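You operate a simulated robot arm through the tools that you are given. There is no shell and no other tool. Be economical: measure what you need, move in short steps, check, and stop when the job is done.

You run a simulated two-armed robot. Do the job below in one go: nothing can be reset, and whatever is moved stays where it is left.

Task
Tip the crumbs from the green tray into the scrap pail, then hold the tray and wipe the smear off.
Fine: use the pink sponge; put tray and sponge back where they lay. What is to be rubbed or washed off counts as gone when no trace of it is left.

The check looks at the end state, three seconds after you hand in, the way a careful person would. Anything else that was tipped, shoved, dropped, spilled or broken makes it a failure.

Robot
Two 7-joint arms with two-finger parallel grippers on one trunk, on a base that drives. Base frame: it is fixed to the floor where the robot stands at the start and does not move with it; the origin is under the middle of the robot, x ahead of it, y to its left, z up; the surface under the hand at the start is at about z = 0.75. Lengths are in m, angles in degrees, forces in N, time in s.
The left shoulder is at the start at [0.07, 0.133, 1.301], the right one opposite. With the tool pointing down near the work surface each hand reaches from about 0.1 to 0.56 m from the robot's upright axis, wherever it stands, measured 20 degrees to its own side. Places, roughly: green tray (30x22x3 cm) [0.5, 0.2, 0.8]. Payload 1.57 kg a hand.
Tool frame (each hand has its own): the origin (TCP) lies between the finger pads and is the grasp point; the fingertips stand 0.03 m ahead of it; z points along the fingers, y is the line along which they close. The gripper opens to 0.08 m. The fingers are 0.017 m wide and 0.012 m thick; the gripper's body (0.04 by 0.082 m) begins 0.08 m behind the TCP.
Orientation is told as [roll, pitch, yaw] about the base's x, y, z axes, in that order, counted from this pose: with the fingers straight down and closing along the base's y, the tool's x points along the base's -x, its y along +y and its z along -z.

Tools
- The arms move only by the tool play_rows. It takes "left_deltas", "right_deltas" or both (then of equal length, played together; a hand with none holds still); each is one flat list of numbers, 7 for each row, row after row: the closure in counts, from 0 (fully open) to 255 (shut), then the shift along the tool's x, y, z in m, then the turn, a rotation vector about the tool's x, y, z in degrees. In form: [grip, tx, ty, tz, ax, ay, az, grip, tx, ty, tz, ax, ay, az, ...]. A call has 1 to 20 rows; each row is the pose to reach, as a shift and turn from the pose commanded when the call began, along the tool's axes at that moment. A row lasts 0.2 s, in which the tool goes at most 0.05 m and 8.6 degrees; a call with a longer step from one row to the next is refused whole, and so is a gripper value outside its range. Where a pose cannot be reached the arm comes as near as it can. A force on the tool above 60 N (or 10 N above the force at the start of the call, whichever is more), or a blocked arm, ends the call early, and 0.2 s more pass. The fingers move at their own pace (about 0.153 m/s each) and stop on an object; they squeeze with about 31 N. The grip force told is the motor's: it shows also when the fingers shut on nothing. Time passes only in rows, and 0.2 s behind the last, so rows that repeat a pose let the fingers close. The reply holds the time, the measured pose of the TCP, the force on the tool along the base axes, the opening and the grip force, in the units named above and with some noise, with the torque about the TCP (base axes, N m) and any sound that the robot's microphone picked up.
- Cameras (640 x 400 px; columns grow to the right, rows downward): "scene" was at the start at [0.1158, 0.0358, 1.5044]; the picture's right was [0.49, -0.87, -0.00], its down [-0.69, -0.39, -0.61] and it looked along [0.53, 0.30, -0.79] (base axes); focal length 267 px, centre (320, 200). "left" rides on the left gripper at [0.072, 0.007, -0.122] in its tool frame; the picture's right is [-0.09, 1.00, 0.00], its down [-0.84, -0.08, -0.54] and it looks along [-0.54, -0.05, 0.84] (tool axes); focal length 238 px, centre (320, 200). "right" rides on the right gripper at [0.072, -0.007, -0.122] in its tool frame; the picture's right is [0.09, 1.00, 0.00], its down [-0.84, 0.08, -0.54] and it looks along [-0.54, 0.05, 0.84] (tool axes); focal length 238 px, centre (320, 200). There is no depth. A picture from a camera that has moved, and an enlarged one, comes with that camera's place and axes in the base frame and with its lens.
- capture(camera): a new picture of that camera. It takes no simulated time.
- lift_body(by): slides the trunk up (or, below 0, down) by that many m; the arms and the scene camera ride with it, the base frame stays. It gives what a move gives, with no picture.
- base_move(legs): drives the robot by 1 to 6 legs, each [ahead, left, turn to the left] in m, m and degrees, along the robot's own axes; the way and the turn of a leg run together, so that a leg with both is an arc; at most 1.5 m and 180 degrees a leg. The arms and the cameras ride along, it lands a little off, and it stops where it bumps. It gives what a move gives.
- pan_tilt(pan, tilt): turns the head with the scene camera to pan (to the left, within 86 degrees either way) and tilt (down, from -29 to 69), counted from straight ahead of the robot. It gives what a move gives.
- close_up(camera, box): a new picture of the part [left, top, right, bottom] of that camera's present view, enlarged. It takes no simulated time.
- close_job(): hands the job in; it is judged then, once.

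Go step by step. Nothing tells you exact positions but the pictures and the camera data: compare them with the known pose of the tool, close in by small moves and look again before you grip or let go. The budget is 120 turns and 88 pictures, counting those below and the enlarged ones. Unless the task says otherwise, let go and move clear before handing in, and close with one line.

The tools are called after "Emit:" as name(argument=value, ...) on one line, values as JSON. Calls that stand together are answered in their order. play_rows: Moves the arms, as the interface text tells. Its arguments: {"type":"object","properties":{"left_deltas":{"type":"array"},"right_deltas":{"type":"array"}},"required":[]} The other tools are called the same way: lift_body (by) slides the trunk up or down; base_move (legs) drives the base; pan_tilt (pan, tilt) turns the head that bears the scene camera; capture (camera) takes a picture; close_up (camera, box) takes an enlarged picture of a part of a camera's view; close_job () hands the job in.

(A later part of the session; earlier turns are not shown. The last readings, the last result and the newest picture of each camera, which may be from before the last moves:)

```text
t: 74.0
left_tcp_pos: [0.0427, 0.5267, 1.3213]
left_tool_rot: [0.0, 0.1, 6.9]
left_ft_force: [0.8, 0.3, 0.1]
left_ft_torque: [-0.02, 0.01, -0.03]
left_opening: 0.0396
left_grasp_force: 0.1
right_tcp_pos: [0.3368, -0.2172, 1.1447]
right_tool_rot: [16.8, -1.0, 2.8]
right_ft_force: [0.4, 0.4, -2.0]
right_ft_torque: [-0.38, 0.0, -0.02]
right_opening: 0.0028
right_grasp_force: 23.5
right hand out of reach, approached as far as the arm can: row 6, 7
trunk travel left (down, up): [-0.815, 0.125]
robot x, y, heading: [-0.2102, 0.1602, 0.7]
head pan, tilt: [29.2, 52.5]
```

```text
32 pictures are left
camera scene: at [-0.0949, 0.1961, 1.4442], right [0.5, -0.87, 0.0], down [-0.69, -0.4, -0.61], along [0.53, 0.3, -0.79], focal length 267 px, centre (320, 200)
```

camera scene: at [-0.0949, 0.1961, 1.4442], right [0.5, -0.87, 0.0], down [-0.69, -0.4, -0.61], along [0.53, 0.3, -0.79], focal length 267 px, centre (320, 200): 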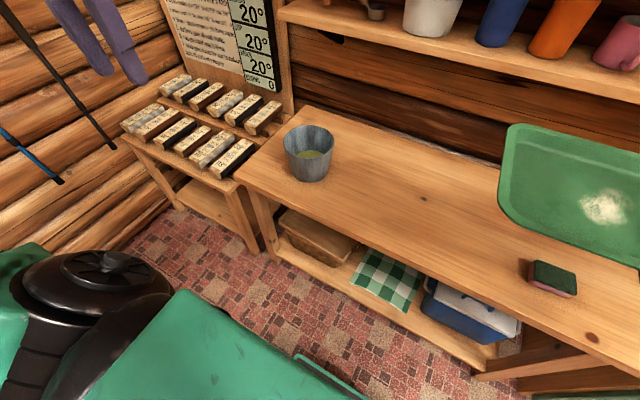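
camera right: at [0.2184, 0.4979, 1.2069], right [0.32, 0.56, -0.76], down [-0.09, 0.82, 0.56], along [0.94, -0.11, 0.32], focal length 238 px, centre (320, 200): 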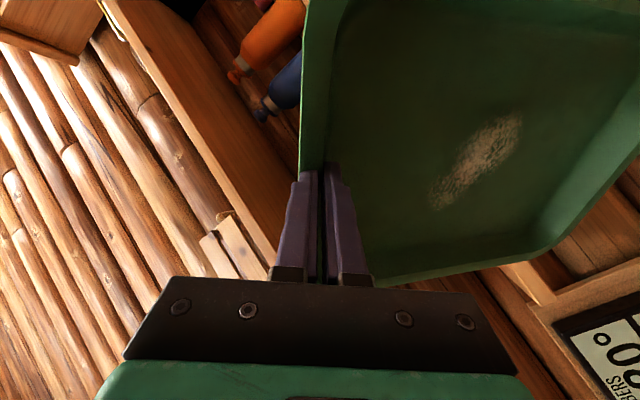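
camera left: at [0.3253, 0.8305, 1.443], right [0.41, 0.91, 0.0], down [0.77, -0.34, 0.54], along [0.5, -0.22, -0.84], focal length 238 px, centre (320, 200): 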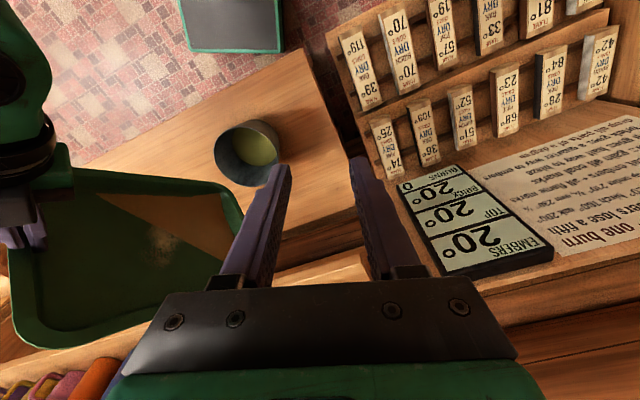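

The arm moved freely to the right. Now I pull the hand toward me and see.

Emit:
play_rows(right_deltas=[255, 0.04, 0, 0, 0, 0, 0, 255, 0.08, 0, 0, 0, 0, 0, 255, 0.12, 0, 0, 0, 0, 0, 255, 0.16, 0, 0, 0, 0, 0, 255, 0.16, 0, 0, 0, 0, 0])

Emit:
pan_tilt(pan=-20, tilt=45)

Emit:
capture(camera="scene")

```text
t: 75.2
left_tcp_pos: [0.0437, 0.5251, 1.3224]
left_tool_rot: [0.0, 0.1, 6.9]
left_ft_force: [0.3, -0.3, 0.7]
left_ft_torque: [-0.01, 0.02, -0.02]
left_opening: 0.0399
left_grasp_force: 0.0
right_tcp_pos: [0.3343, -0.2162, 1.1462]
right_tool_rot: [16.9, -1.0, 2.7]
right_ft_force: [-1.0, 0.1, -2.6]
right_ft_torque: [-0.37, 0.0, -0.03]
right_opening: 0.0023
right_grasp_force: 23.7
right hand out of reach, approached as far as the arm can: row 1, 2, 3, 4, 5
trunk travel left (down, up): [-0.815, 0.125]
robot x, y, heading: [-0.2083, 0.1605, 0.6]
head pan, tilt: [29.2, 52.5]
```

```text
t: 76.3
left_tcp_pos: [0.0432, 0.5252, 1.3214]
left_tool_rot: [-0.2, 0.1, 6.9]
left_ft_force: [-0.6, -0.2, -0.7]
left_ft_torque: [-0.03, -0.01, 0.0]
left_opening: 0.0395
left_grasp_force: 0.2
right_tcp_pos: [0.3353, -0.2171, 1.1453]
right_tool_rot: [16.8, -1.0, 2.7]
right_ft_force: [0.2, 0.0, -2.8]
right_ft_torque: [-0.33, 0.04, -0.02]
right_opening: 0.0025
right_grasp_force: 23.7
trunk travel left (down, up): [-0.815, 0.125]
robot x, y, heading: [-0.212, 0.1564, 0.5]
head pan, tilt: [-20.0, 45.0]
```

```text
31 pictures are left
camera scene: at [-0.0835, 0.1306, 1.4546], right [-0.33, -0.94, 0.0], down [-0.67, 0.23, -0.71], along [0.67, -0.23, -0.71], focal length 267 px, centre (320, 200)
```

scene: 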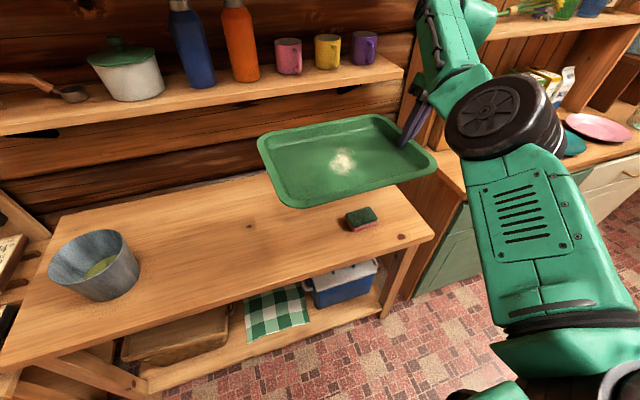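

The arm holds the tray nearly level but can't pull back. So I'll place the tray using the trunk and base instead: first lower the trunk 0.25 m, then drive into position.

Emit:
lift_body(by=-0.25)

Emit:
base_move(legs=[[0, 0.218, 3.1], [0.138, 0, 0]])

Emit:
capture(camera="scene")

```text
t: 78.9
left_tcp_pos: [0.0432, 0.5252, 1.0713]
left_tool_rot: [0.0, 0.0, 6.8]
left_ft_force: [-0.3, 0.3, 0.2]
left_ft_torque: [0.01, -0.01, -0.02]
left_opening: 0.0398
left_grasp_force: 0.0
right_tcp_pos: [0.3343, -0.2178, 0.8953]
right_tool_rot: [16.8, -0.9, 2.7]
right_ft_force: [0.7, 0.3, -3.2]
right_ft_torque: [-0.34, -0.02, 0.0]
right_opening: 0.0027
right_grasp_force: 23.5
trunk travel left (down, up): [-0.565, 0.375]
robot x, y, heading: [-0.2108, 0.1543, 1.1]
head pan, tilt: [-20.0, 45.0]
```

```text
t: 81.5
left_tcp_pos: [0.1421, 0.7695, 1.0713]
left_tool_rot: [0.0, -0.2, 10.2]
left_ft_force: [0.5, -0.9, 0.2]
left_ft_torque: [0.0, 0.02, 0.01]
left_opening: 0.0395
left_grasp_force: 0.0
right_tcp_pos: [0.4763, 0.0467, 0.896]
right_tool_rot: [16.8, -1.2, 6.0]
right_ft_force: [-0.9, 0.1, -3.3]
right_ft_torque: [-0.38, -0.01, 0.01]
right_opening: 0.0025
right_grasp_force: 24.4
trunk travel left (down, up): [-0.565, 0.375]
robot x, y, heading: [-0.0916, 0.3877, 4.0]
head pan, tilt: [-20.0, 45.0]
```

```text
30 pictures are left
camera scene: at [0.0381, 0.3689, 1.2047], right [-0.27, -0.96, 0.0], down [-0.68, 0.19, -0.71], along [0.68, -0.19, -0.71], focal length 267 px, centre (320, 200)
```

scene: 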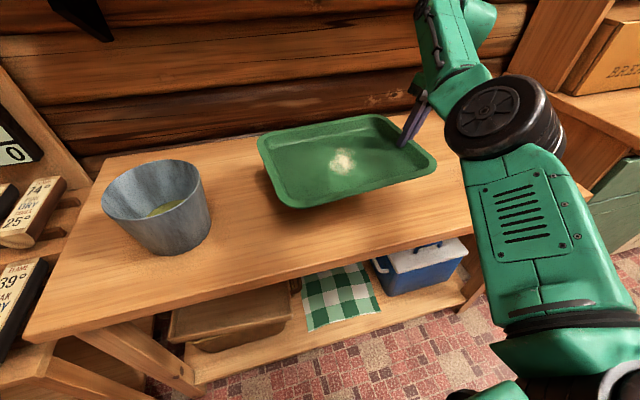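

The tray hovers near its place. I make a small base correction, then lower to just above the table.

Emit:
base_move(legs=[[0.014, -0.018, 0]])

Emit:
lift_body(by=-0.095)

```text
t: 82.3
left_tcp_pos: [0.1576, 0.7548, 1.0721]
left_tool_rot: [-0.1, -0.2, 10.1]
left_ft_force: [-0.2, 0.5, 0.1]
left_ft_torque: [-0.01, 0.0, 0.01]
left_opening: 0.0397
left_grasp_force: 0.0
right_tcp_pos: [0.4898, 0.031, 0.8977]
right_tool_rot: [16.6, -1.0, 6.0]
right_ft_force: [1.0, 0.2, -2.2]
right_ft_torque: [-0.36, -0.03, -0.01]
right_opening: 0.0026
right_grasp_force: 24.0
trunk travel left (down, up): [-0.565, 0.375]
robot x, y, heading: [-0.0699, 0.3734, 4.3]
head pan, tilt: [-20.0, 45.0]
```

```text
t: 83.6
left_tcp_pos: [0.157, 0.7532, 0.9769]
left_tool_rot: [0.0, 0.0, 10.2]
left_ft_force: [-0.2, 0.4, -0.1]
left_ft_torque: [0.02, 0.01, -0.01]
left_opening: 0.0397
left_grasp_force: 0.0
right_tcp_pos: [0.4926, 0.0287, 0.7997]
right_tool_rot: [16.8, -1.1, 6.0]
right_ft_force: [0.0, -0.1, -2.1]
right_ft_torque: [-0.34, -0.01, 0.02]
right_opening: 0.0028
right_grasp_force: 23.6
trunk travel left (down, up): [-0.47, 0.47]
robot x, y, heading: [-0.0742, 0.3734, 4.2]
head pan, tilt: [-20.0, 45.0]
```

Emit:
lift_body(by=-0.007)

Emit:
close_up(camera="scene", box=[240, 90, 460, 250])

```text
t: 84.2
left_tcp_pos: [0.1576, 0.7535, 0.9694]
left_tool_rot: [-0.1, 0.0, 10.2]
left_ft_force: [0.1, 0.3, 0.2]
left_ft_torque: [0.0, 0.0, -0.01]
left_opening: 0.0395
left_grasp_force: 0.0
right_tcp_pos: [0.491, 0.0297, 0.7934]
right_tool_rot: [16.8, -0.9, 6.0]
right_ft_force: [-0.2, -0.4, -2.0]
right_ft_torque: [-0.38, -0.02, -0.01]
right_opening: 0.0025
right_grasp_force: 24.3
trunk travel left (down, up): [-0.463, 0.477]
robot x, y, heading: [-0.0785, 0.3725, 4.3]
head pan, tilt: [-20.0, 45.0]
```

```text
2.50 times, centred on (350, 170) of scene
camera zoom: at [0.0533, 0.3521, 1.1026], right [-0.27, -0.96, 0.0], down [-0.68, 0.19, -0.71], along [0.68, -0.19, -0.71], focal length 667 px, centre (245, 275)
```

zoom: 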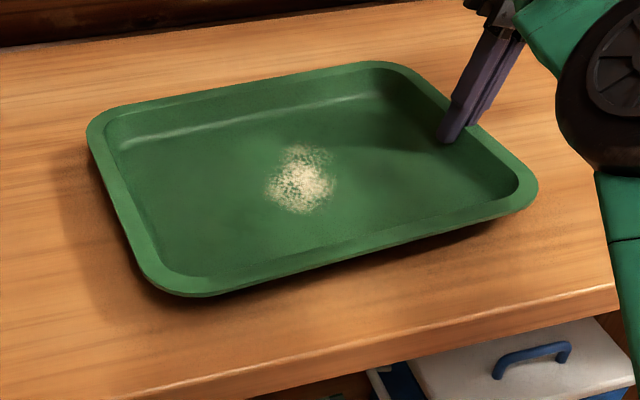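

Still hovering slightly. I lower in small steps until contact.

Emit:
lift_body(by=-0.006)

Emit:
lift_body(by=-0.004)

```text
t: 84.7
left_tcp_pos: [0.1564, 0.7529, 0.9649]
left_tool_rot: [0.1, -0.1, 10.2]
left_ft_force: [0.3, -1.4, -0.4]
left_ft_torque: [0.0, 0.01, -0.02]
left_opening: 0.0398
left_grasp_force: 0.1
right_tcp_pos: [0.4903, 0.0295, 0.79]
right_tool_rot: [16.7, -1.3, 5.8]
right_ft_force: [3.2, -1.7, 11.4]
right_ft_torque: [-0.28, -0.14, -0.08]
right_opening: 0.0027
right_grasp_force: 24.6
trunk travel left (down, up): [-0.457, 0.483]
robot x, y, heading: [-0.0728, 0.374, 4.1]
head pan, tilt: [-20.0, 45.0]
```

```text
t: 85.2
left_tcp_pos: [0.1555, 0.7544, 0.9604]
left_tool_rot: [0.0, -0.2, 10.3]
left_ft_force: [-0.3, -0.4, 0.5]
left_ft_torque: [0.0, -0.01, 0.0]
left_opening: 0.0399
left_grasp_force: 0.2
right_tcp_pos: [0.4895, 0.0305, 0.7864]
right_tool_rot: [16.7, -1.2, 6.0]
right_ft_force: [3.8, -0.3, 18.4]
right_ft_torque: [-0.23, -0.15, -0.09]
right_opening: 0.0028
right_grasp_force: 24.2
trunk travel left (down, up): [-0.453, 0.487]
robot x, y, heading: [-0.0742, 0.369, 4.0]
head pan, tilt: [-20.0, 45.0]
```

Contact is made. I release and withdraw along the finger direction.

Emit:
play_rows(right_deltas=[200, 0, 0, 0, 0, 0, 0, 150, 0, 0, 0, 0, 0, 0, 128, 0, 0, 0, 0, 0, 0, 128, 0, 0, -0.02, 0, 0, 0, 128, 0, 0, -0.05, 0, 0, 0, 128, 0, 0, -0.09, 0, 0, 0, 128, 0, 0, -0.13, 0, 0, 0, 128, 0, 0, -0.16, 0, 0, 0])

Emit:
capture(camera="scene")

```text
t: 87.0
left_tcp_pos: [0.1582, 0.7539, 0.9591]
left_tool_rot: [0.0, -0.2, 10.1]
left_ft_force: [-0.3, 1.2, -0.9]
left_ft_torque: [0.03, 0.01, 0.03]
left_opening: 0.0397
left_grasp_force: 0.0
right_tcp_pos: [0.4785, 0.0215, 0.8256]
right_tool_rot: [16.9, -1.1, 6.0]
right_ft_force: [-0.3, -0.2, 0.3]
right_ft_torque: [0.0, 0.02, -0.03]
right_opening: 0.0399
right_grasp_force: 0.1
right hand out of reach, approached as far as the arm can: row 4, 5, 6, 7, 8
trunk travel left (down, up): [-0.453, 0.487]
robot x, y, heading: [-0.0766, 0.3699, 4.1]
head pan, tilt: [-20.0, 45.0]
```

```text
28 pictures are left
camera scene: at [0.0532, 0.3522, 1.0926], right [-0.27, -0.96, 0.0], down [-0.68, 0.19, -0.71], along [0.68, -0.19, -0.71], focal length 267 px, centre (320, 200)
```

scene: 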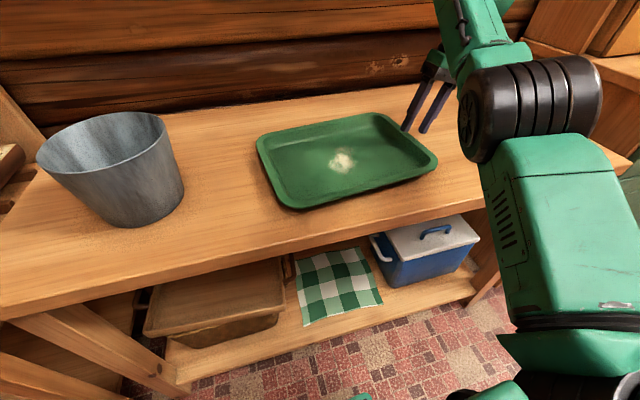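

The tray lies at its place within about a centimetre. I raise the trunk to clear the hand and drive to the wiping position.

Emit:
lift_body(by=0.3)

Emit:
base_move(legs=[[0, -0.26, -4.1], [0.05, 0, 0]])

Emit:
play_rows(right_deltas=[128, 0.0, -0.04, -0.02, -4, 0, 0, 128, 0.0, -0.08, -0.04, -8, 0, 0, 128, 0.0, -0.12, -0.06, -12, 0, 0, 128, 0.0, -0.12, -0.06, -12, 0, 0])

```text
t: 90.0
left_tcp_pos: [0.1571, 0.7535, 1.2606]
left_tool_rot: [0.0, 0.0, 10.1]
left_ft_force: [0.6, 0.3, 0.2]
left_ft_torque: [0.01, 0.01, 0.0]
left_opening: 0.0399
left_grasp_force: 0.1
right_tcp_pos: [0.4786, 0.0207, 1.1256]
right_tool_rot: [16.7, -1.0, 5.9]
right_ft_force: [-0.3, 0.0, -0.6]
right_ft_torque: [-0.01, -0.01, 0.01]
right_opening: 0.0397
right_grasp_force: 0.0
trunk travel left (down, up): [-0.753, 0.187]
robot x, y, heading: [-0.0781, 0.3712, 4.1]
head pan, tilt: [-20.0, 45.0]
```

```text
t: 92.4
left_tcp_pos: [0.2374, 0.4752, 1.2616]
left_tool_rot: [-0.1, -0.3, 5.7]
left_ft_force: [-0.8, 0.9, 0.4]
left_ft_torque: [-0.02, -0.05, -0.02]
left_opening: 0.0399
left_grasp_force: 0.0
right_tcp_pos: [0.5011, -0.2797, 1.1308]
right_tool_rot: [16.7, -1.3, 1.5]
right_ft_force: [-0.3, -0.4, -1.0]
right_ft_torque: [-0.02, -0.06, -0.01]
right_opening: 0.0399
right_grasp_force: 0.1
trunk travel left (down, up): [-0.753, 0.187]
robot x, y, heading: [-0.0151, 0.1085, -0.1]
head pan, tilt: [-20.0, 45.0]
```

```text
t: 93.4
left_tcp_pos: [0.2464, 0.4749, 1.26]
left_tool_rot: [0.0, 0.0, 5.7]
left_ft_force: [0.4, -0.1, -0.7]
left_ft_torque: [-0.01, 0.01, 0.03]
left_opening: 0.0399
left_grasp_force: 0.2
right_tcp_pos: [0.4505, -0.3352, 1.1109]
right_tool_rot: [29.0, -1.2, 1.6]
right_ft_force: [-0.6, -0.4, 0.5]
right_ft_torque: [-0.03, -0.03, -0.01]
right_opening: 0.0398
right_grasp_force: 0.1
right hand out of reach, approached as far as the arm can: row 1, 2, 3, 4
trunk travel left (down, up): [-0.753, 0.187]
robot x, y, heading: [-0.0152, 0.1134, -0.6]
head pan, tilt: [-20.0, 45.0]
```

The right arm is still in its awkward posture. I need a 90° yaw for the sponge anyway, so I test turning the wrist that way.

Emit:
play_rows(right_deltas=[128, 0.0, 0, 0, 0, 0, 8, 128, 0, 0, 0, 0, 0, 16, 128, 0, 0, 0, 0, 0, 24, 128, 0, 0, 0, 0, 0, 32, 128, 0, 0, 0, 0, 0, 40, 128, 0, 0, 0, 0, 0, 48, 128, 0.02, 0, 0, 0, 0, 48, 128, 0.06, 0, 0, 0, 0, 48, 128, 0.1, 0, 0, 0, 0, 48])

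Emit:
capture(camera="scene")

```text
t: 95.4
left_tcp_pos: [0.2428, 0.4749, 1.2602]
left_tool_rot: [0.0, -0.2, 5.6]
left_ft_force: [0.7, -0.3, 0.5]
left_ft_torque: [0.0, -0.07, 0.01]
left_opening: 0.0398
left_grasp_force: 0.1
right_tcp_pos: [0.3498, -0.3403, 1.114]
right_tool_rot: [21.1, 20.2, -42.5]
right_ft_force: [-0.9, -0.3, 0.7]
right_ft_torque: [0.0, -0.01, 0.0]
right_opening: 0.0396
right_grasp_force: 0.0
trunk travel left (down, up): [-0.753, 0.187]
robot x, y, heading: [-0.016, 0.1129, -0.2]
head pan, tilt: [-20.0, 45.0]
```

```text
27 pictures are left
camera scene: at [0.1075, 0.0832, 1.3929], right [-0.35, -0.94, 0.0], down [-0.66, 0.25, -0.71], along [0.66, -0.25, -0.71], focal length 267 px, centre (320, 200)
```

scene: 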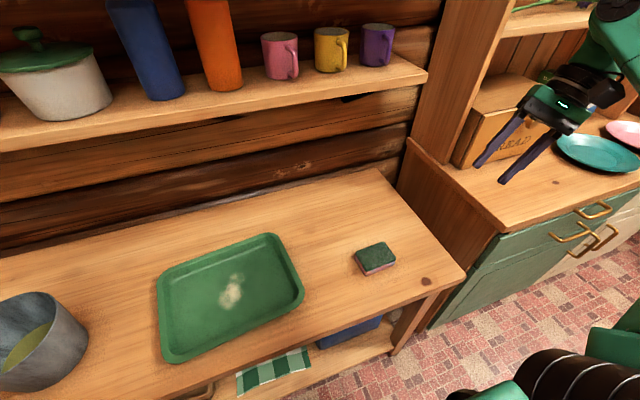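

That unwound the arm. Now I bring the right hand over the sponge, pointing down with yaw −90° so it closes along x.

Emit:
play_rows(right_deltas=[0, -0.0027, 0.0114, 0.0268, 1.59, -3.61, 5.48, 0, -0.0054, 0.0229, 0.0535, 3.18, -7.23, 10.95, 0, -0.008, 0.0343, 0.0803, 4.76, -10.84, 16.43, 0, -0.0107, 0.0457, 0.107, 6.35, -14.45, 21.9, 0, -0.0134, 0.0571, 0.1338, 7.94, -18.06, 27.38, 0, -0.0161, 0.0686, 0.1605, 9.53, -21.68, 32.85, 0, -0.0187, 0.08, 0.1873, 11.11, -25.29, 38.33, 0, -0.0214, 0.0914, 0.214, 12.7, -28.9, 43.8, 0, -0.0214, 0.0914, 0.214, 12.7, -28.9, 43.8])

Emit:
capture(camera="right")

```text
t: 97.4
left_tcp_pos: [0.2447, 0.4734, 1.2605]
left_tool_rot: [0.0, -0.1, 5.7]
left_ft_force: [0.7, 0.2, -0.3]
left_ft_torque: [0.01, 0.02, 0.01]
left_opening: 0.0399
left_grasp_force: 0.2
right_tcp_pos: [0.4363, -0.198, 0.949]
right_tool_rot: [-1.0, -1.9, -91.0]
right_ft_force: [-0.2, -0.1, 0.2]
right_ft_torque: [-0.01, 0.01, 0.01]
right_opening: 0.0799
right_grasp_force: 0.0
trunk travel left (down, up): [-0.753, 0.187]
robot x, y, heading: [-0.0145, 0.1147, -0.4]
head pan, tilt: [-20.0, 45.0]
```

```text
26 pictures are left
camera right: at [0.4317, -0.1214, 1.0667], right [1.0, 0.07, -0.02], down [0.07, -0.82, 0.57], along [0.03, -0.57, -0.82], focal length 238 px, centre (320, 200)
```

right: 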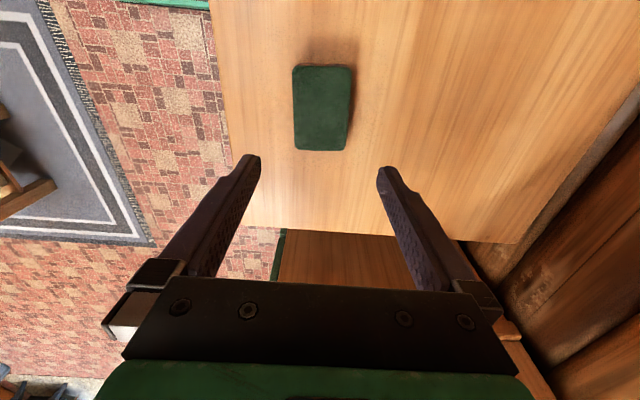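

Sponge centre is at about [0.436, −0.191], yaw +4°. I align and descend around it.

Emit:
play_rows(right_deltas=[0, 0.0035, 0, 0.03, -0.5, 1, -2, 0, 0.007, 0, 0.07, -1, 1.9, -4, 0, 0.007, 0, 0.1, -1, 1.9, -4, 0, 0.007, 0, 0.13, -1, 1.9, -4, 0, 0.007, 0, 0.13, -1, 1.9, -4])

Emit:
capture(camera="right")

```text
t: 98.6
left_tcp_pos: [0.2453, 0.4738, 1.2598]
left_tool_rot: [-0.1, -0.1, 5.7]
left_ft_force: [0.6, 0.2, -0.5]
left_ft_torque: [0.01, 0.03, -0.01]
left_opening: 0.04
left_grasp_force: 0.1
right_tcp_pos: [0.4308, -0.1971, 0.8171]
right_tool_rot: [-0.1, 0.0, -86.9]
right_ft_force: [-0.7, -0.9, 0.0]
right_ft_torque: [-0.01, -0.02, 0.02]
right_opening: 0.08
right_grasp_force: 0.1
trunk travel left (down, up): [-0.753, 0.187]
robot x, y, heading: [-0.0165, 0.114, -0.5]
head pan, tilt: [-20.0, 45.0]
```

```text
25 pictures are left
camera right: at [0.4202, -0.1254, 0.9394], right [0.99, 0.15, 0.0], down [0.12, -0.83, 0.54], along [0.08, -0.54, -0.84], focal length 238 px, centre (320, 200)
```

right: 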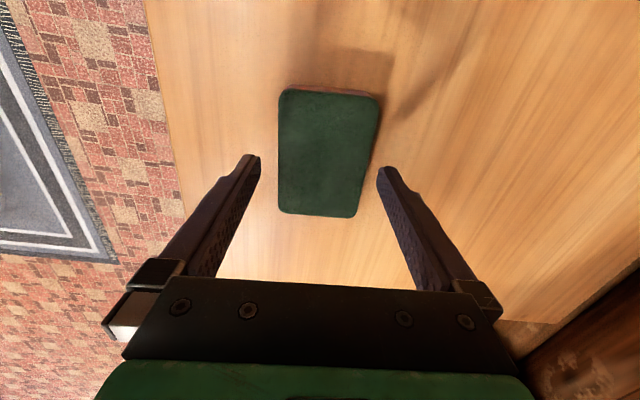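

I need 10 mm toward +y and 5 mm toward +x, then down and grip.

Emit:
play_rows(right_deltas=[0, 0.005, 0.0025, 0, 0, 0, 1, 0, 0.01, 0.005, 0.008, 0, 0, 1, 0, 0.01, 0.005, 0.024, 0, 0, 1, 40, 0.01, 0.005, 0.024, 0, 0, 1, 100, 0.01, 0.005, 0.024, 0, 0, 1, 255, 0.01, 0.005, 0.024, 0, 0, 1, 255, 0.01, 0.005, 0.024, 0, 0, 1])

Emit:
capture(camera="right")

```text
t: 100.2
left_tcp_pos: [0.2455, 0.4745, 1.2606]
left_tool_rot: [0.0, -0.1, 5.6]
left_ft_force: [-0.2, -0.2, -0.2]
left_ft_torque: [0.03, -0.02, 0.0]
left_opening: 0.04
left_grasp_force: 0.0
right_tcp_pos: [0.4342, -0.1842, 0.7961]
right_tool_rot: [0.0, 0.1, -87.9]
right_ft_force: [0.4, 0.2, 0.5]
right_ft_torque: [0.0, 0.0, 0.04]
right_opening: 0.063
right_grasp_force: 31.2
trunk travel left (down, up): [-0.753, 0.187]
robot x, y, heading: [-0.0171, 0.1131, -0.4]
head pan, tilt: [-20.0, 45.0]
```

```text
24 pictures are left
camera right: at [0.4251, -0.1123, 0.9168], right [0.99, 0.13, 0.0], down [0.11, -0.83, 0.54], along [0.07, -0.54, -0.84], focal length 238 px, centre (320, 200)
```

right: 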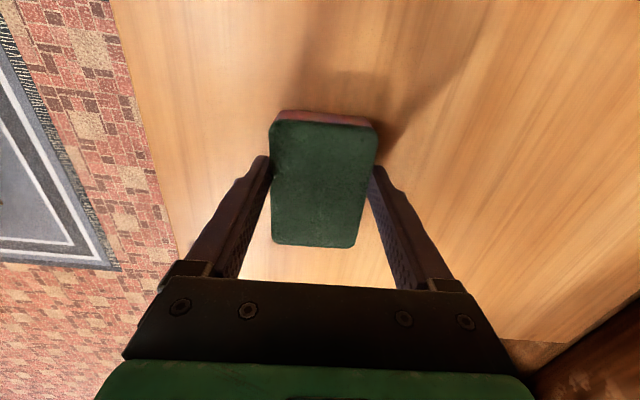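

The sponge is gripped. I lift it, lower the trunk 0.1 m, then bring the left hand over the tray's left rim.

Emit:
play_rows(right_deltas=[255, 0, 0, -0.04, 0, 0, 0, 255, 0, 0, -0.08, 0, 0, 0, 255, 0, 0, -0.12, 0, 0, 0, 255, 0, 0, -0.17, 0, 0, 0, 255, 0, 0, -0.2, 0, 0, 0])

Emit:
lift_body(by=-0.1)

Emit:
play_rows(left_deltas=[128, -0.023, -0.014, 0.03, 0, 0, 0, 128, -0.046, -0.029, 0.06, 0, 0, 0, 128, -0.07, -0.043, 0.09, 0, 0, 0, 128, -0.093, -0.058, 0.12, 0, 0, 0, 128, -0.116, -0.073, 0.15, 0, 0, 0, 128, -0.139, -0.087, 0.18, 0, 0, 0, 128, -0.162, -0.102, 0.21, 0, 0, 0, 128, -0.185, -0.116, 0.24, 0, 0, 0, 128, -0.2, -0.13, 0.26, 0, 0, 0, 128, -0.2, -0.13, 0.28, 0, 0, 0])

Emit:
capture(camera="left")

```text
t: 101.4
left_tcp_pos: [0.2448, 0.4741, 1.2615]
left_tool_rot: [0.1, -0.1, 5.7]
left_ft_force: [-1.1, 0.3, -0.2]
left_ft_torque: [0.01, 0.0, -0.02]
left_opening: 0.0396
left_grasp_force: 0.1
right_tcp_pos: [0.4382, -0.1848, 0.9958]
right_tool_rot: [-0.1, 0.0, -87.9]
right_ft_force: [0.3, 0.0, 0.3]
right_ft_torque: [0.02, 0.02, -0.02]
right_opening: 0.0629
right_grasp_force: 31.1
trunk travel left (down, up): [-0.753, 0.187]
robot x, y, heading: [-0.0202, 0.1128, -0.5]
head pan, tilt: [-20.0, 45.0]
```

```text
t: 102.8
left_tcp_pos: [0.2459, 0.4751, 1.1608]
left_tool_rot: [0.0, -0.1, 5.7]
left_ft_force: [0.7, -0.1, -0.2]
left_ft_torque: [0.01, -0.01, 0.04]
left_opening: 0.0396
left_grasp_force: 0.1
right_tcp_pos: [0.4385, -0.1843, 0.8945]
right_tool_rot: [0.0, 0.0, -87.9]
right_ft_force: [-0.1, 1.0, 0.2]
right_ft_torque: [0.0, -0.01, -0.01]
right_opening: 0.063
right_grasp_force: 30.6
trunk travel left (down, up): [-0.653, 0.287]
robot x, y, heading: [-0.0176, 0.113, -0.6]
head pan, tilt: [-20.0, 45.0]
```

```text
t: 105.0
left_tcp_pos: [0.4586, 0.3656, 0.8792]
left_tool_rot: [0.1, -0.1, 5.7]
left_ft_force: [0.3, 0.4, 0.8]
left_ft_torque: [0.03, 0.03, 0.0]
left_opening: 0.0396
left_grasp_force: 0.0
right_tcp_pos: [0.4377, -0.185, 0.8933]
right_tool_rot: [0.1, -0.1, -87.9]
right_ft_force: [0.1, -0.1, 0.3]
right_ft_torque: [0.02, -0.03, 0.04]
right_opening: 0.0627
right_grasp_force: 31.3
trunk travel left (down, up): [-0.653, 0.287]
robot x, y, heading: [-0.016, 0.111, -0.5]
head pan, tilt: [-20.0, 45.0]
```

```text
23 pictures are left
camera left: at [0.3882, 0.365, 0.9997], right [-0.01, 1.0, 0.0], down [0.84, 0.01, 0.54], along [0.54, 0.0, -0.84], focal length 238 px, centre (320, 200)
```

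left: 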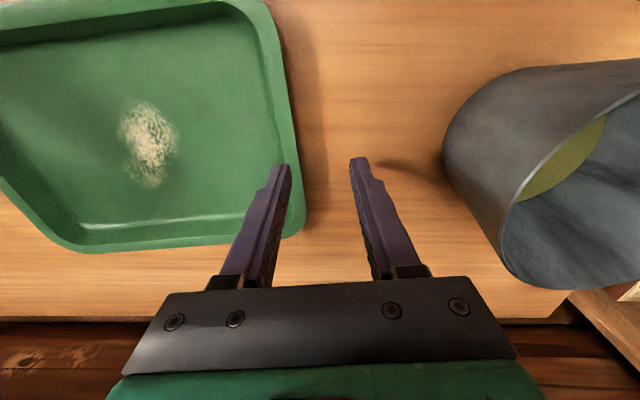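

The smear spans about x 0.43–0.535, y 0.16–0.205. The left rim lies at y≈0.331. I lower the left hand onto it and grip.

Emit:
play_rows(left_deltas=[128, 0.0018, -0.017, 0.01, 0, 0, 0, 128, 0.0035, -0.0343, 0.025, 0, 0, 0, 128, 0.0035, -0.0343, 0.055, 0, 0, 0, 128, 0.0035, -0.0343, 0.086, 0, 0, 0, 150, 0.0035, -0.0343, 0.086, 0, 0, 0, 180, 0.0035, -0.0343, 0.086, 0, 0, 0, 210, 0.0035, -0.0343, 0.086, 0, 0, 0, 255, 0.0035, -0.0343, 0.086, 0, 0, 0, 255, 0.0035, -0.0343, 0.086, 0, 0, 0])

Emit:
capture(camera="left")

```text
t: 107.0
left_tcp_pos: [0.4577, 0.3296, 0.7914]
left_tool_rot: [-0.1, -0.1, 5.7]
left_ft_force: [1.4, -1.8, 0.4]
left_ft_torque: [-0.48, 0.03, 0.25]
left_opening: 0.0069
left_grasp_force: 26.4
right_tcp_pos: [0.4386, -0.184, 0.8935]
right_tool_rot: [-0.1, -0.1, -87.9]
right_ft_force: [-0.2, 0.4, 0.4]
right_ft_torque: [-0.01, -0.01, 0.03]
right_opening: 0.0627
right_grasp_force: 30.6
trunk travel left (down, up): [-0.653, 0.287]
robot x, y, heading: [-0.0199, 0.1146, -0.5]
head pan, tilt: [-20.0, 45.0]
```

```text
22 pictures are left
camera left: at [0.3874, 0.3288, 0.914], right [-0.01, 1.0, 0.0], down [0.84, 0.01, 0.54], along [0.54, 0.0, -0.84], focal length 238 px, centre (320, 200)
```

left: 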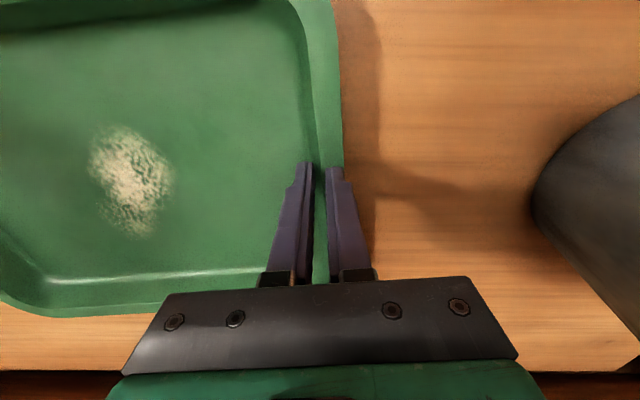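

The left hand holds the tray. I nudge it 7 mm right to its exact old place while bringing the sponge above the smear.

Emit:
play_rows(left_deltas=[255, 0, -0.001, 0, 0, 0, 0, 255, 0, -0.002, 0, 0, 0, 0, 255, 0, -0.003, 0, 0, 0, 0, 255, 0, -0.004, 0, 0, 0, 0, 255, 0, -0.005, 0, 0, 0, 0, 255, 0, -0.006, 0, 0, 0, 0, 255, 0, -0.007, 0, 0, 0, 0, 255, 0, -0.007, 0, 0, 0, 0, 255, 0, -0.007, 0, 0, 0, 0], right_deltas=[255, 0.0453, 0.0066, 0, 0, 0, 0, 255, 0.0905, 0.0132, 0, 0, 0, 0, 255, 0.1358, 0.0198, 0, 0, 0, 0, 255, 0.181, 0.0264, 0, 0, 0, 0, 255, 0.2263, 0.033, 0, 0, 0, 0, 255, 0.2715, 0.0395, 0, 0, 0, 0, 255, 0.3168, 0.0461, 0, 0, 0, 0, 255, 0.362, 0.0527, 0, 0, 0, 0, 255, 0.362, 0.0527, 0.03, 0, 0, 0])

Emit:
capture(camera="right")

```text
t: 109.0
left_tcp_pos: [0.4575, 0.3242, 0.7955]
left_tool_rot: [0.1, -0.1, 5.7]
left_ft_force: [0.4, 0.9, 0.4]
left_ft_torque: [-0.45, 0.03, 0.16]
left_opening: 0.0066
left_grasp_force: 26.6
right_tcp_pos: [0.4764, 0.1796, 0.8637]
right_tool_rot: [0.0, 0.0, -88.0]
right_ft_force: [0.1, 0.2, 0.0]
right_ft_torque: [-0.01, 0.03, -0.01]
right_opening: 0.0629
right_grasp_force: 31.7
trunk travel left (down, up): [-0.653, 0.287]
robot x, y, heading: [-0.0164, 0.1127, -0.3]
head pan, tilt: [-20.0, 45.0]
```

```text
21 pictures are left
camera right: at [0.4667, 0.2526, 0.9834], right [0.99, 0.13, 0.0], down [0.11, -0.83, 0.54], along [0.07, -0.54, -0.84], focal length 238 px, centre (320, 200)
```

right: 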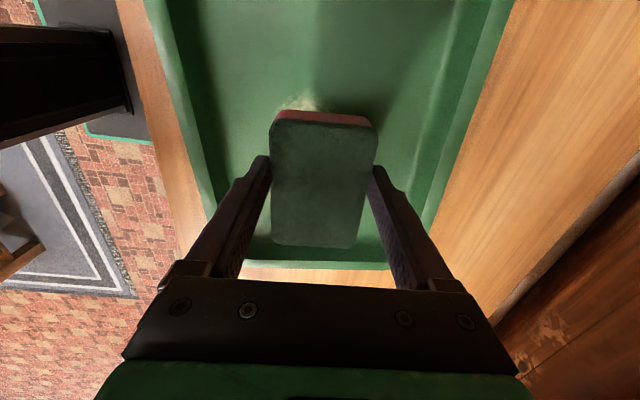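

The sponge hides the smear, as intended. I lower it to touch the tray floor.

Emit:
play_rows(right_deltas=[255, 0, 0, 0.03, 0, 0, 0, 255, 0, 0, 0.052, 0, 0, 0, 255, 0, 0, 0.06, 0, 0, 0, 255, 0, 0, 0.065, 0, 0, 0, 255, 0, 0, 0.065, 0, 0, 0])

```text
t: 110.2
left_tcp_pos: [0.4594, 0.3243, 0.7957]
left_tool_rot: [0.1, -0.2, 5.8]
left_ft_force: [2.3, 0.7, -3.4]
left_ft_torque: [-0.44, -0.37, 0.29]
left_opening: 0.0063
left_grasp_force: 26.2
right_tcp_pos: [0.4785, 0.1817, 0.8002]
right_tool_rot: [0.0, 0.0, -87.9]
right_ft_force: [0.1, -1.2, 11.5]
right_ft_torque: [0.08, 0.13, 0.04]
right_opening: 0.0628
right_grasp_force: 30.9
trunk travel left (down, up): [-0.653, 0.287]
robot x, y, heading: [-0.0128, 0.1127, -0.3]
head pan, tilt: [-20.0, 45.0]
```

Contact with 11 N. I wipe with strokes over the whole smear.

Emit:
play_rows(right_deltas=[255, 0, 0.016, 0.065, 0, 0, 0, 255, 0, 0.032, 0.065, 0, 0, 0, 255, 0, 0.016, 0.065, 0, 0, 0, 255, 0, 0, 0.065, 0, 0, 0, 255, 0, -0.016, 0.065, 0, 0, 0, 255, 0, -0.034, 0.065, 0, 0, 0, 255, 0.018, -0.034, 0.065, 0, 0, 0, 255, 0.018, -0.016, 0.065, 0, 0, 0, 255, 0.018, 0, 0.065, 0, 0, 0, 255, 0.018, 0.016, 0.065, 0, 0, 0, 255, 0.018, 0.032, 0.065, 0, 0, 0, 255, 0, 0.032, 0.065, 0, 0, 0, 255, -0.018, 0.032, 0.065, 0, 0, 0, 255, -0.018, 0.016, 0.065, 0, 0, 0, 255, -0.018, 0, 0.065, 0, 0, 0, 255, -0.018, -0.016, 0.065, 0, 0, 0, 255, -0.018, -0.034, 0.065, 0, 0, 0, 255, 0, -0.034, 0.065, 0, 0, 0, 255, 0, -0.016, 0.065, 0, 0, 0, 255, 0, 0, 0.065, 0, 0, 0])

```text
refused: row 1 steps farther than a row can; nothing moved
```

My mistake: depth counts from the present pose. I repeat with zero depth change.

Emit:
play_rows(right_deltas=[255, 0, 0.016, 0, 0, 0, 0, 255, 0, 0.032, 0, 0, 0, 0, 255, 0, 0.016, 0, 0, 0, 0, 255, 0, 0, 0, 0, 0, 0, 255, 0, -0.016, 0, 0, 0, 0, 255, 0, -0.034, 0, 0, 0, 0, 255, 0.018, -0.034, 0, 0, 0, 0, 255, 0.018, -0.016, 0, 0, 0, 0, 255, 0.018, 0, 0, 0, 0, 0, 255, 0.018, 0.016, 0, 0, 0, 0, 255, 0.018, 0.032, 0, 0, 0, 0, 255, 0, 0.032, 0, 0, 0, 0, 255, -0.018, 0.032, 0, 0, 0, 0, 255, -0.018, 0.016, 0, 0, 0, 0, 255, -0.018, 0, 0, 0, 0, 0, 255, -0.018, -0.016, 0, 0, 0, 0, 255, -0.018, -0.034, 0, 0, 0, 0, 255, 0, -0.034, 0, 0, 0, 0, 255, 0, -0.016, 0, 0, 0, 0, 255, 0, 0, 0, 0, 0, 0])

Emit:
play_rows(right_deltas=[255, 0, 0, -0.04, 0, 0, 0, 255, -0.04, 0, -0.06, 0, 0, 0, 255, -0.085, 0, -0.06, 0, 0, 0, 255, -0.13, 0, -0.06, 0, 0, 0, 255, -0.17, 0, -0.06, 0, 0, 0])

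Emit:
pan_tilt(pan=0, tilt=55)

Emit:
capture(camera="scene")

```text
t: 114.5
left_tcp_pos: [0.4587, 0.3259, 0.7958]
left_tool_rot: [0.1, -0.1, 5.8]
left_ft_force: [-1.6, 1.7, 9.5]
left_ft_torque: [-0.4, 0.45, 0.38]
left_opening: 0.0065
left_grasp_force: 25.6
right_tcp_pos: [0.4877, 0.1485, 0.788]
right_tool_rot: [0.1, -2.4, -90.2]
right_ft_force: [0.2, -0.1, 0.0]
right_ft_torque: [0.03, 0.03, 0.04]
right_opening: 0.0632
right_grasp_force: 31.3
trunk travel left (down, up): [-0.653, 0.287]
robot x, y, heading: [-0.0153, 0.1143, -0.3]
head pan, tilt: [-20.0, 45.0]
stopped in row 20 (right hand): the arm was blocked; the commanded pose is now the measured one
```

```text
t: 115.8
left_tcp_pos: [0.4576, 0.324, 0.7965]
left_tool_rot: [0.1, -0.1, 5.8]
left_ft_force: [-0.8, -5.0, 11.4]
left_ft_torque: [-0.56, 0.42, 0.22]
left_opening: 0.0058
left_grasp_force: 25.9
right_tcp_pos: [0.4796, -0.0156, 0.8569]
right_tool_rot: [-0.1, -2.2, -90.0]
right_ft_force: [0.8, 0.7, -0.8]
right_ft_torque: [-0.01, 0.0, -0.03]
right_opening: 0.0627
right_grasp_force: 31.1
right hand out of reach, approached as far as the arm can: row 2, 3
trunk travel left (down, up): [-0.653, 0.287]
robot x, y, heading: [-0.0143, 0.113, -0.5]
head pan, tilt: [-20.0, 45.0]
```

```text
t: 116.6
left_tcp_pos: [0.4579, 0.3235, 0.7961]
left_tool_rot: [0.0, -0.1, 5.7]
left_ft_force: [-0.9, -5.3, 9.7]
left_ft_torque: [-0.53, 0.06, 0.28]
left_opening: 0.0056
left_grasp_force: 25.7
right_tcp_pos: [0.4813, -0.0171, 0.8572]
right_tool_rot: [-0.1, -2.1, -90.1]
right_ft_force: [0.1, 0.2, -0.4]
right_ft_torque: [0.01, 0.01, 0.02]
right_opening: 0.0628
right_grasp_force: 31.6
trunk travel left (down, up): [-0.653, 0.287]
robot x, y, heading: [-0.0149, 0.1101, -0.4]
head pan, tilt: [0.0, 55.0]
```

```text
20 pictures are left
camera scene: at [0.1039, 0.109, 1.2795], right [-0.01, -1.0, 0.0], down [-0.82, 0.01, -0.57], along [0.57, 0.0, -0.82], focal length 267 px, centre (320, 200)
```

scene: 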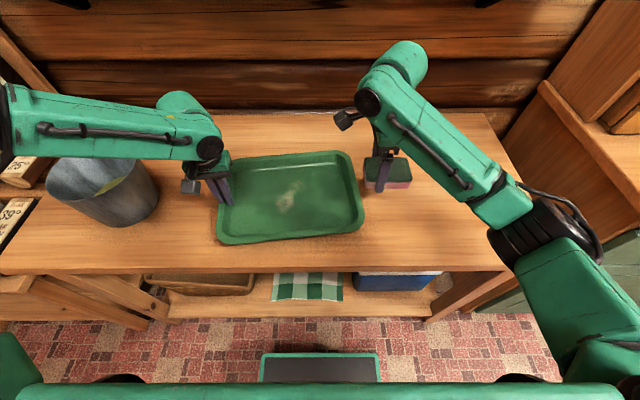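

The last row was blocked and the hand sagged a little. I zoom in on the tray, smear and sponge.

Emit:
close_up(camera="scene", box=[190, 130, 430, 280])

Emit:
capture(camera="right")

```text
2.67 times, centred on (310, 205) of scene
camera zoom: at [0.1039, 0.109, 1.2795], right [-0.01, -1.0, 0.0], down [-0.82, 0.01, -0.57], along [0.57, 0.0, -0.82], focal length 712 px, centre (347, 187)
```

zoom: 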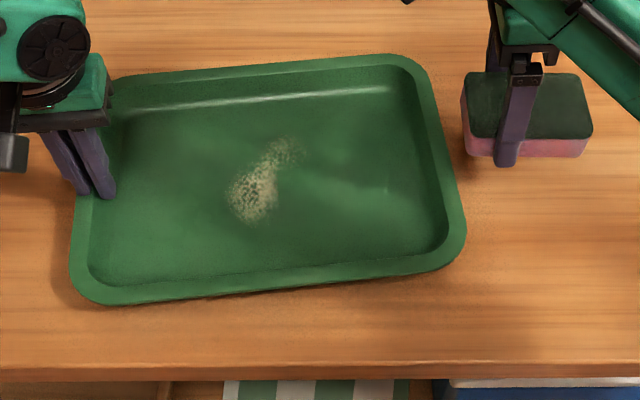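

```text
18 pictures are left
camera right: at [0.4736, 0.0613, 0.9758], right [1.0, 0.09, 0.0], down [0.08, -0.82, 0.57], along [0.05, -0.57, -0.82], focal length 238 px, centre (320, 200)
```

right: 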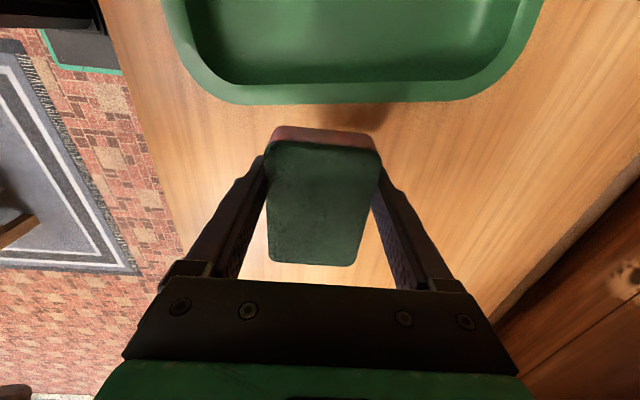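

The smear is partly gone. The arm was at its reach limit and the sponge slid a bit in the grip. I release the tray with the left hand, raise both hands and move the robot closer so both arms work comfortably.

Emit:
play_rows(left_deltas=[200, 0, 0, 0, 0, 0, 0, 150, 0, 0, 0, 0, 0, 0, 128, 0, 0, 0, 0, 0, 0, 128, 0, 0, -0.03, 0, 0, 0, 128, 0, 0, -0.07, 0, 0, 0, 128, 0, 0.03, -0.11, 0, 0, 0, 128, 0, 0.06, -0.13, 0, 0, 0], right_deltas=[255, -0.01, -0.01, -0.005, 0, 0, 0, 255, -0.02, -0.02, -0.01, 0, 0, 0, 255, -0.03, -0.03, -0.02, 0, 0, 0, 255, -0.04, -0.04, -0.03, 0, 0, 0, 255, -0.05, -0.04, -0.04, 0, 0, 0, 255, -0.06, -0.04, -0.04, 0, 0, 0, 255, -0.06, -0.04, -0.04, 0, 0, 0])

Emit:
base_move(legs=[[0.04, 0.1, 0]])

```text
t: 118.2
left_tcp_pos: [0.4512, 0.3855, 0.9239]
left_tool_rot: [-0.1, 0.0, 5.8]
left_ft_force: [0.0, 0.2, -0.4]
left_ft_torque: [-0.03, 0.0, 0.0]
left_opening: 0.0399
left_grasp_force: 0.0
right_tcp_pos: [0.4455, -0.0723, 0.8961]
right_tool_rot: [-0.1, -2.3, -90.1]
right_ft_force: [-0.3, 0.5, 0.6]
right_ft_torque: [0.01, 0.01, -0.02]
right_opening: 0.063
right_grasp_force: 31.1
trunk travel left (down, up): [-0.653, 0.287]
robot x, y, heading: [-0.0173, 0.1115, -0.3]
head pan, tilt: [0.0, 55.0]
```

```text
t: 119.4
left_tcp_pos: [0.4941, 0.4799, 0.9254]
left_tool_rot: [0.2, 0.0, 5.5]
left_ft_force: [-0.2, -0.1, -0.4]
left_ft_torque: [-0.02, 0.01, 0.0]
left_opening: 0.0399
left_grasp_force: 0.0
right_tcp_pos: [0.4866, 0.0231, 0.8966]
right_tool_rot: [-0.1, -2.2, -90.4]
right_ft_force: [-0.6, 0.5, -1.2]
right_ft_torque: [0.02, 0.0, 0.0]
right_opening: 0.063
right_grasp_force: 31.1
trunk travel left (down, up): [-0.653, 0.287]
robot x, y, heading: [0.0204, 0.2103, -0.9]
head pan, tilt: [0.0, 55.0]
```

Now I set the sponge down beside the tray to regrip it squarely.

Emit:
play_rows(right_deltas=[255, -0.033, -0.019, 0, 0, 0.7, -0.8, 255, -0.066, -0.038, 0, 0, 1.4, -1.6, 255, -0.098, -0.057, 0, 0, 2.2, -2.4, 255, -0.098, -0.057, 0.04, 0, 2.2, -2.4, 255, -0.098, -0.057, 0.08, 0, 2.2, -2.4, 255, -0.098, -0.057, 0.096, 0, 2.2, -2.4, 255, -0.098, -0.057, 0.101, 0, 2.2, -2.4, 255, -0.098, -0.057, 0.105, 0, 2.2, -2.4, 255, -0.098, -0.057, 0.108, 0, 2.2, -2.4])

Emit:
capture(camera="scene")

```text
t: 121.4
left_tcp_pos: [0.4945, 0.4801, 0.9247]
left_tool_rot: [0.0, -0.1, 5.4]
left_ft_force: [-0.1, 0.3, -0.8]
left_ft_torque: [0.01, 0.01, -0.02]
left_opening: 0.0399
left_grasp_force: 0.1
right_tcp_pos: [0.4289, -0.0771, 0.7935]
right_tool_rot: [-0.2, 0.0, -88.0]
right_ft_force: [-0.4, -0.5, -0.3]
right_ft_torque: [0.03, 0.0, 0.01]
right_opening: 0.0629
right_grasp_force: 30.1
trunk travel left (down, up): [-0.653, 0.287]
robot x, y, heading: [0.0236, 0.2133, -0.7]
head pan, tilt: [0.0, 55.0]
```

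```text
17 pictures are left
camera scene: at [0.1471, 0.2085, 1.2792], right [-0.01, -1.0, 0.0], down [-0.82, 0.01, -0.57], along [0.57, -0.01, -0.82], focal length 267 px, centre (320, 200)
```

scene: 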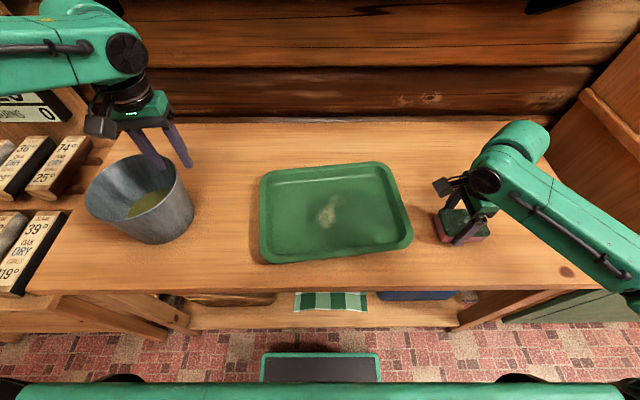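

The tray is right on its original place. The left fingers are close to the pail rim, so I raise them while lowering the sponge the last millimetres.

Emit:
play_rows(left_deltas=[128, 0, -0.005, -0.02, 0, 0, 0, 128, 0, -0.015, -0.03, 0, 0, 0, 128, 0, -0.03, -0.03, 0, 0, 0, 128, 0, -0.04, -0.03, 0, 0, 0, 128, 0, -0.05, -0.03, 0, 0, 0], right_deltas=[255, 0, 0, 0.003, 0, 0, 0, 255, 0, 0, 0.005, 0, 0, 0, 255, 0, 0, 0.007, 0, 0, 0, 255, 0, 0, 0.009, 0, 0, 0, 255, 0, 0, 0.009, 0, 0, 0])

```text
t: 122.6
left_tcp_pos: [0.4984, 0.4299, 0.9553]
left_tool_rot: [0.1, 0.0, 5.5]
left_ft_force: [0.0, 0.1, 1.3]
left_ft_torque: [0.01, 0.0, 0.0]
left_opening: 0.0397
left_grasp_force: 0.1
right_tcp_pos: [0.4266, -0.0791, 0.7842]
right_tool_rot: [0.0, 0.0, -88.1]
right_ft_force: [0.6, -1.5, 3.6]
right_ft_torque: [-0.23, -0.02, 0.05]
right_opening: 0.0628
right_grasp_force: 31.1
trunk travel left (down, up): [-0.653, 0.287]
robot x, y, heading: [0.0191, 0.2108, -0.7]
head pan, tilt: [0.0, 55.0]
```

Contact. I open, rise 12 mm and regrip the sponge with it lying flat.

Emit:
play_rows(right_deltas=[120, 0, 0, 0, 0, 0, 0, 0, 0, 0, 0, 0, 0, 0, 0, 0, 0, 0, 0, 0, 0, 0, 0, 0, -0.006, 0, 0, 0, 0, 0, 0, -0.01, 0, 0, 0, 60, 0, 0, -0.01, 0, 0, 0, 255, 0, 0, -0.01, 0, 0, 0, 255, 0, 0, -0.01, 0, 0, 0])

Emit:
capture(camera="right")

```text
t: 124.4
left_tcp_pos: [0.5002, 0.4292, 0.9551]
left_tool_rot: [0.1, 0.0, 5.5]
left_ft_force: [-0.6, 0.5, 1.1]
left_ft_torque: [0.0, 0.03, 0.0]
left_opening: 0.04
left_grasp_force: 0.1
right_tcp_pos: [0.4275, -0.0794, 0.7933]
right_tool_rot: [-0.1, 0.0, -87.9]
right_ft_force: [0.8, 0.0, -0.5]
right_ft_torque: [-0.02, 0.02, -0.01]
right_opening: 0.0629
right_grasp_force: 31.4
trunk travel left (down, up): [-0.653, 0.287]
robot x, y, heading: [0.0242, 0.2103, -0.6]
head pan, tilt: [0.0, 55.0]
```

```text
16 pictures are left
camera right: at [0.4178, -0.0068, 0.9144], right [0.99, 0.13, 0.0], down [0.11, -0.83, 0.54], along [0.07, -0.54, -0.84], focal length 238 px, centre (320, 200)
```

right: 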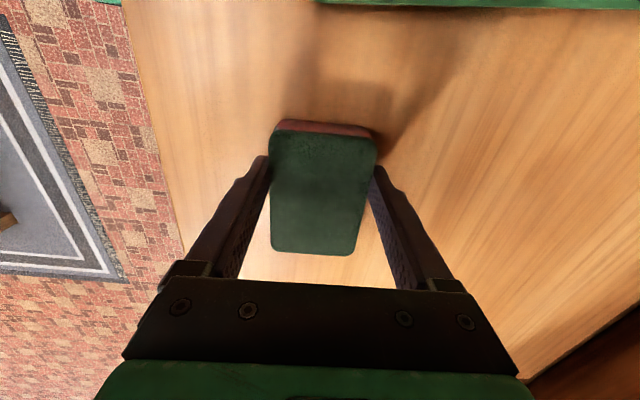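

Regripped squarely. The left hand regrips the tray's left rim while the right hand lifts the sponge.

Emit:
play_rows(left_deltas=[128, 0.013, -0.025, 0.015, 0, 0, 0, 128, 0.026, -0.05, 0.03, 0, 0, 0, 128, 0.039, -0.075, 0.05, 0, 0, 0, 128, 0.0509, -0.1006, 0.07, 0, 0, 0, 128, 0.0509, -0.1006, 0.1, 0, 0, 0, 128, 0.0509, -0.1006, 0.13, 0, 0, 0, 128, 0.0509, -0.1006, 0.162, 0, 0, 0, 128, 0.0509, -0.1006, 0.162, 0, 0, 0, 160, 0.0509, -0.1006, 0.162, 0, 0, 0, 200, 0.0509, -0.1006, 0.162, 0, 0, 0, 255, 0.0509, -0.1006, 0.162, 0, 0, 0, 255, 0.0509, -0.1006, 0.162, 0, 0, 0], right_deltas=[255, 0, 0, -0.03, 0, 0, 0, 255, 0, 0, -0.06, 0, 0, 0, 255, 0, 0, -0.09, 0, 0, 0, 255, 0, 0, -0.09, 0, 0, 0, 255, 0, 0, -0.09, 0, 0, 0, 255, 0, 0, -0.09, 0, 0, 0, 255, 0, 0, -0.09, 0, 0, 0, 255, 0, 0, -0.09, 0, 0, 0, 255, 0, 0, -0.09, 0, 0, 0, 255, 0, 0, -0.09, 0, 0, 0, 255, 0, 0, -0.09, 0, 0, 0, 255, 0, 0, -0.09, 0, 0, 0])

```text
t: 127.0
left_tcp_pos: [0.4573, 0.3256, 0.7953]
left_tool_rot: [0.1, 0.0, 5.5]
left_ft_force: [0.6, 0.1, 0.1]
left_ft_torque: [-0.41, -0.03, 0.33]
left_opening: 0.0064
left_grasp_force: 26.2
right_tcp_pos: [0.4257, -0.0788, 0.8846]
right_tool_rot: [-0.2, 0.0, -87.9]
right_ft_force: [-1.0, 0.1, 0.0]
right_ft_torque: [0.01, 0.01, -0.04]
right_opening: 0.0631
right_grasp_force: 30.7
trunk travel left (down, up): [-0.653, 0.287]
robot x, y, heading: [0.0216, 0.2108, -0.8]
head pan, tilt: [0.0, 55.0]
```

Tray held. Now the sponge goes over the smear and down to contact.

Emit:
play_rows(right_deltas=[255, 0.0434, 0.0098, 0, 0, 0, 0, 255, 0.0867, 0.0195, 0, 0, 0, 0, 255, 0.13, 0.0293, 0, 0, 0, 0, 255, 0.1734, 0.0391, 0, 0, 0, 0, 255, 0.2167, 0.0488, 0, 0, 0, 0, 255, 0.26, 0.0586, 0, 0, 0, 0, 255, 0.26, 0.0586, 0.04, 0, 0, 0, 255, 0.26, 0.0586, 0.075, 0, 0, 0, 255, 0.26, 0.0586, 0.084, 0, 0, 0, 255, 0.26, 0.0586, 0.089, 0, 0, 0, 255, 0.26, 0.0586, 0.089, 0, 0, 0])

```text
t: 129.4
left_tcp_pos: [0.4556, 0.3268, 0.7965]
left_tool_rot: [0.1, 0.0, 5.5]
left_ft_force: [3.3, 2.1, -10.4]
left_ft_torque: [-0.34, -0.01, 0.32]
left_opening: 0.0058
left_grasp_force: 25.9
right_tcp_pos: [0.4756, 0.1814, 0.7961]
right_tool_rot: [0.4, 0.1, -87.9]
right_ft_force: [0.8, -5.7, 38.7]
right_ft_torque: [-0.26, 0.0, 0.0]
right_opening: 0.0629
right_grasp_force: 31.1
trunk travel left (down, up): [-0.653, 0.287]
robot x, y, heading: [0.024, 0.2144, -0.5]
head pan, tilt: [0.0, 55.0]
```

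Pressing too hard at 39 N. I back off 4 mm and wipe with strokes.

Emit:
play_rows(right_deltas=[255, 0, 0, -0.004, 0, 0, 0, 255, 0, 0.015, -0.004, 0, 0, 0, 255, 0, 0.03, -0.004, 0, 0, 0, 255, 0, 0.015, -0.004, 0, 0, 0, 255, 0, 0, -0.004, 0, 0, 0])

```text
t: 130.6
left_tcp_pos: [0.4577, 0.3249, 0.7969]
left_tool_rot: [0.0, -0.2, 5.6]
left_ft_force: [5.7, 0.5, 18.1]
left_ft_torque: [-0.34, 0.15, 0.45]
left_opening: 0.0066
left_grasp_force: 25.4
right_tcp_pos: [0.4778, 0.1816, 0.7982]
right_tool_rot: [-0.1, 0.1, -88.0]
right_ft_force: [-0.2, 1.0, -0.8]
right_ft_torque: [-0.01, 0.02, 0.0]
right_opening: 0.0629
right_grasp_force: 30.7
trunk travel left (down, up): [-0.653, 0.287]
robot x, y, heading: [0.027, 0.215, -0.5]
head pan, tilt: [0.0, 55.0]
```

Now there's no pressure. I go down 2.5 mm and check the force before stroking.

Emit:
play_rows(right_deltas=[255, 0, 0, 0.0012, 0, 0, 0, 255, 0, 0, 0.0025, 0, 0, 0, 255, 0, 0, 0.0025, 0, 0, 0])

```text
t: 131.4
left_tcp_pos: [0.459, 0.3247, 0.7965]
left_tool_rot: [0.0, -0.4, 5.4]
left_ft_force: [9.6, 0.3, 24.9]
left_ft_torque: [-0.31, -0.29, 0.48]
left_opening: 0.0069
left_grasp_force: 26.2
right_tcp_pos: [0.4772, 0.1818, 0.7957]
right_tool_rot: [0.0, 0.0, -88.0]
right_ft_force: [-0.2, -0.2, 2.1]
right_ft_torque: [0.01, 0.0, -0.02]
right_opening: 0.0629
right_grasp_force: 30.7
trunk travel left (down, up): [-0.653, 0.287]
robot x, y, heading: [0.027, 0.2107, -0.4]
head pan, tilt: [0.0, 55.0]
```

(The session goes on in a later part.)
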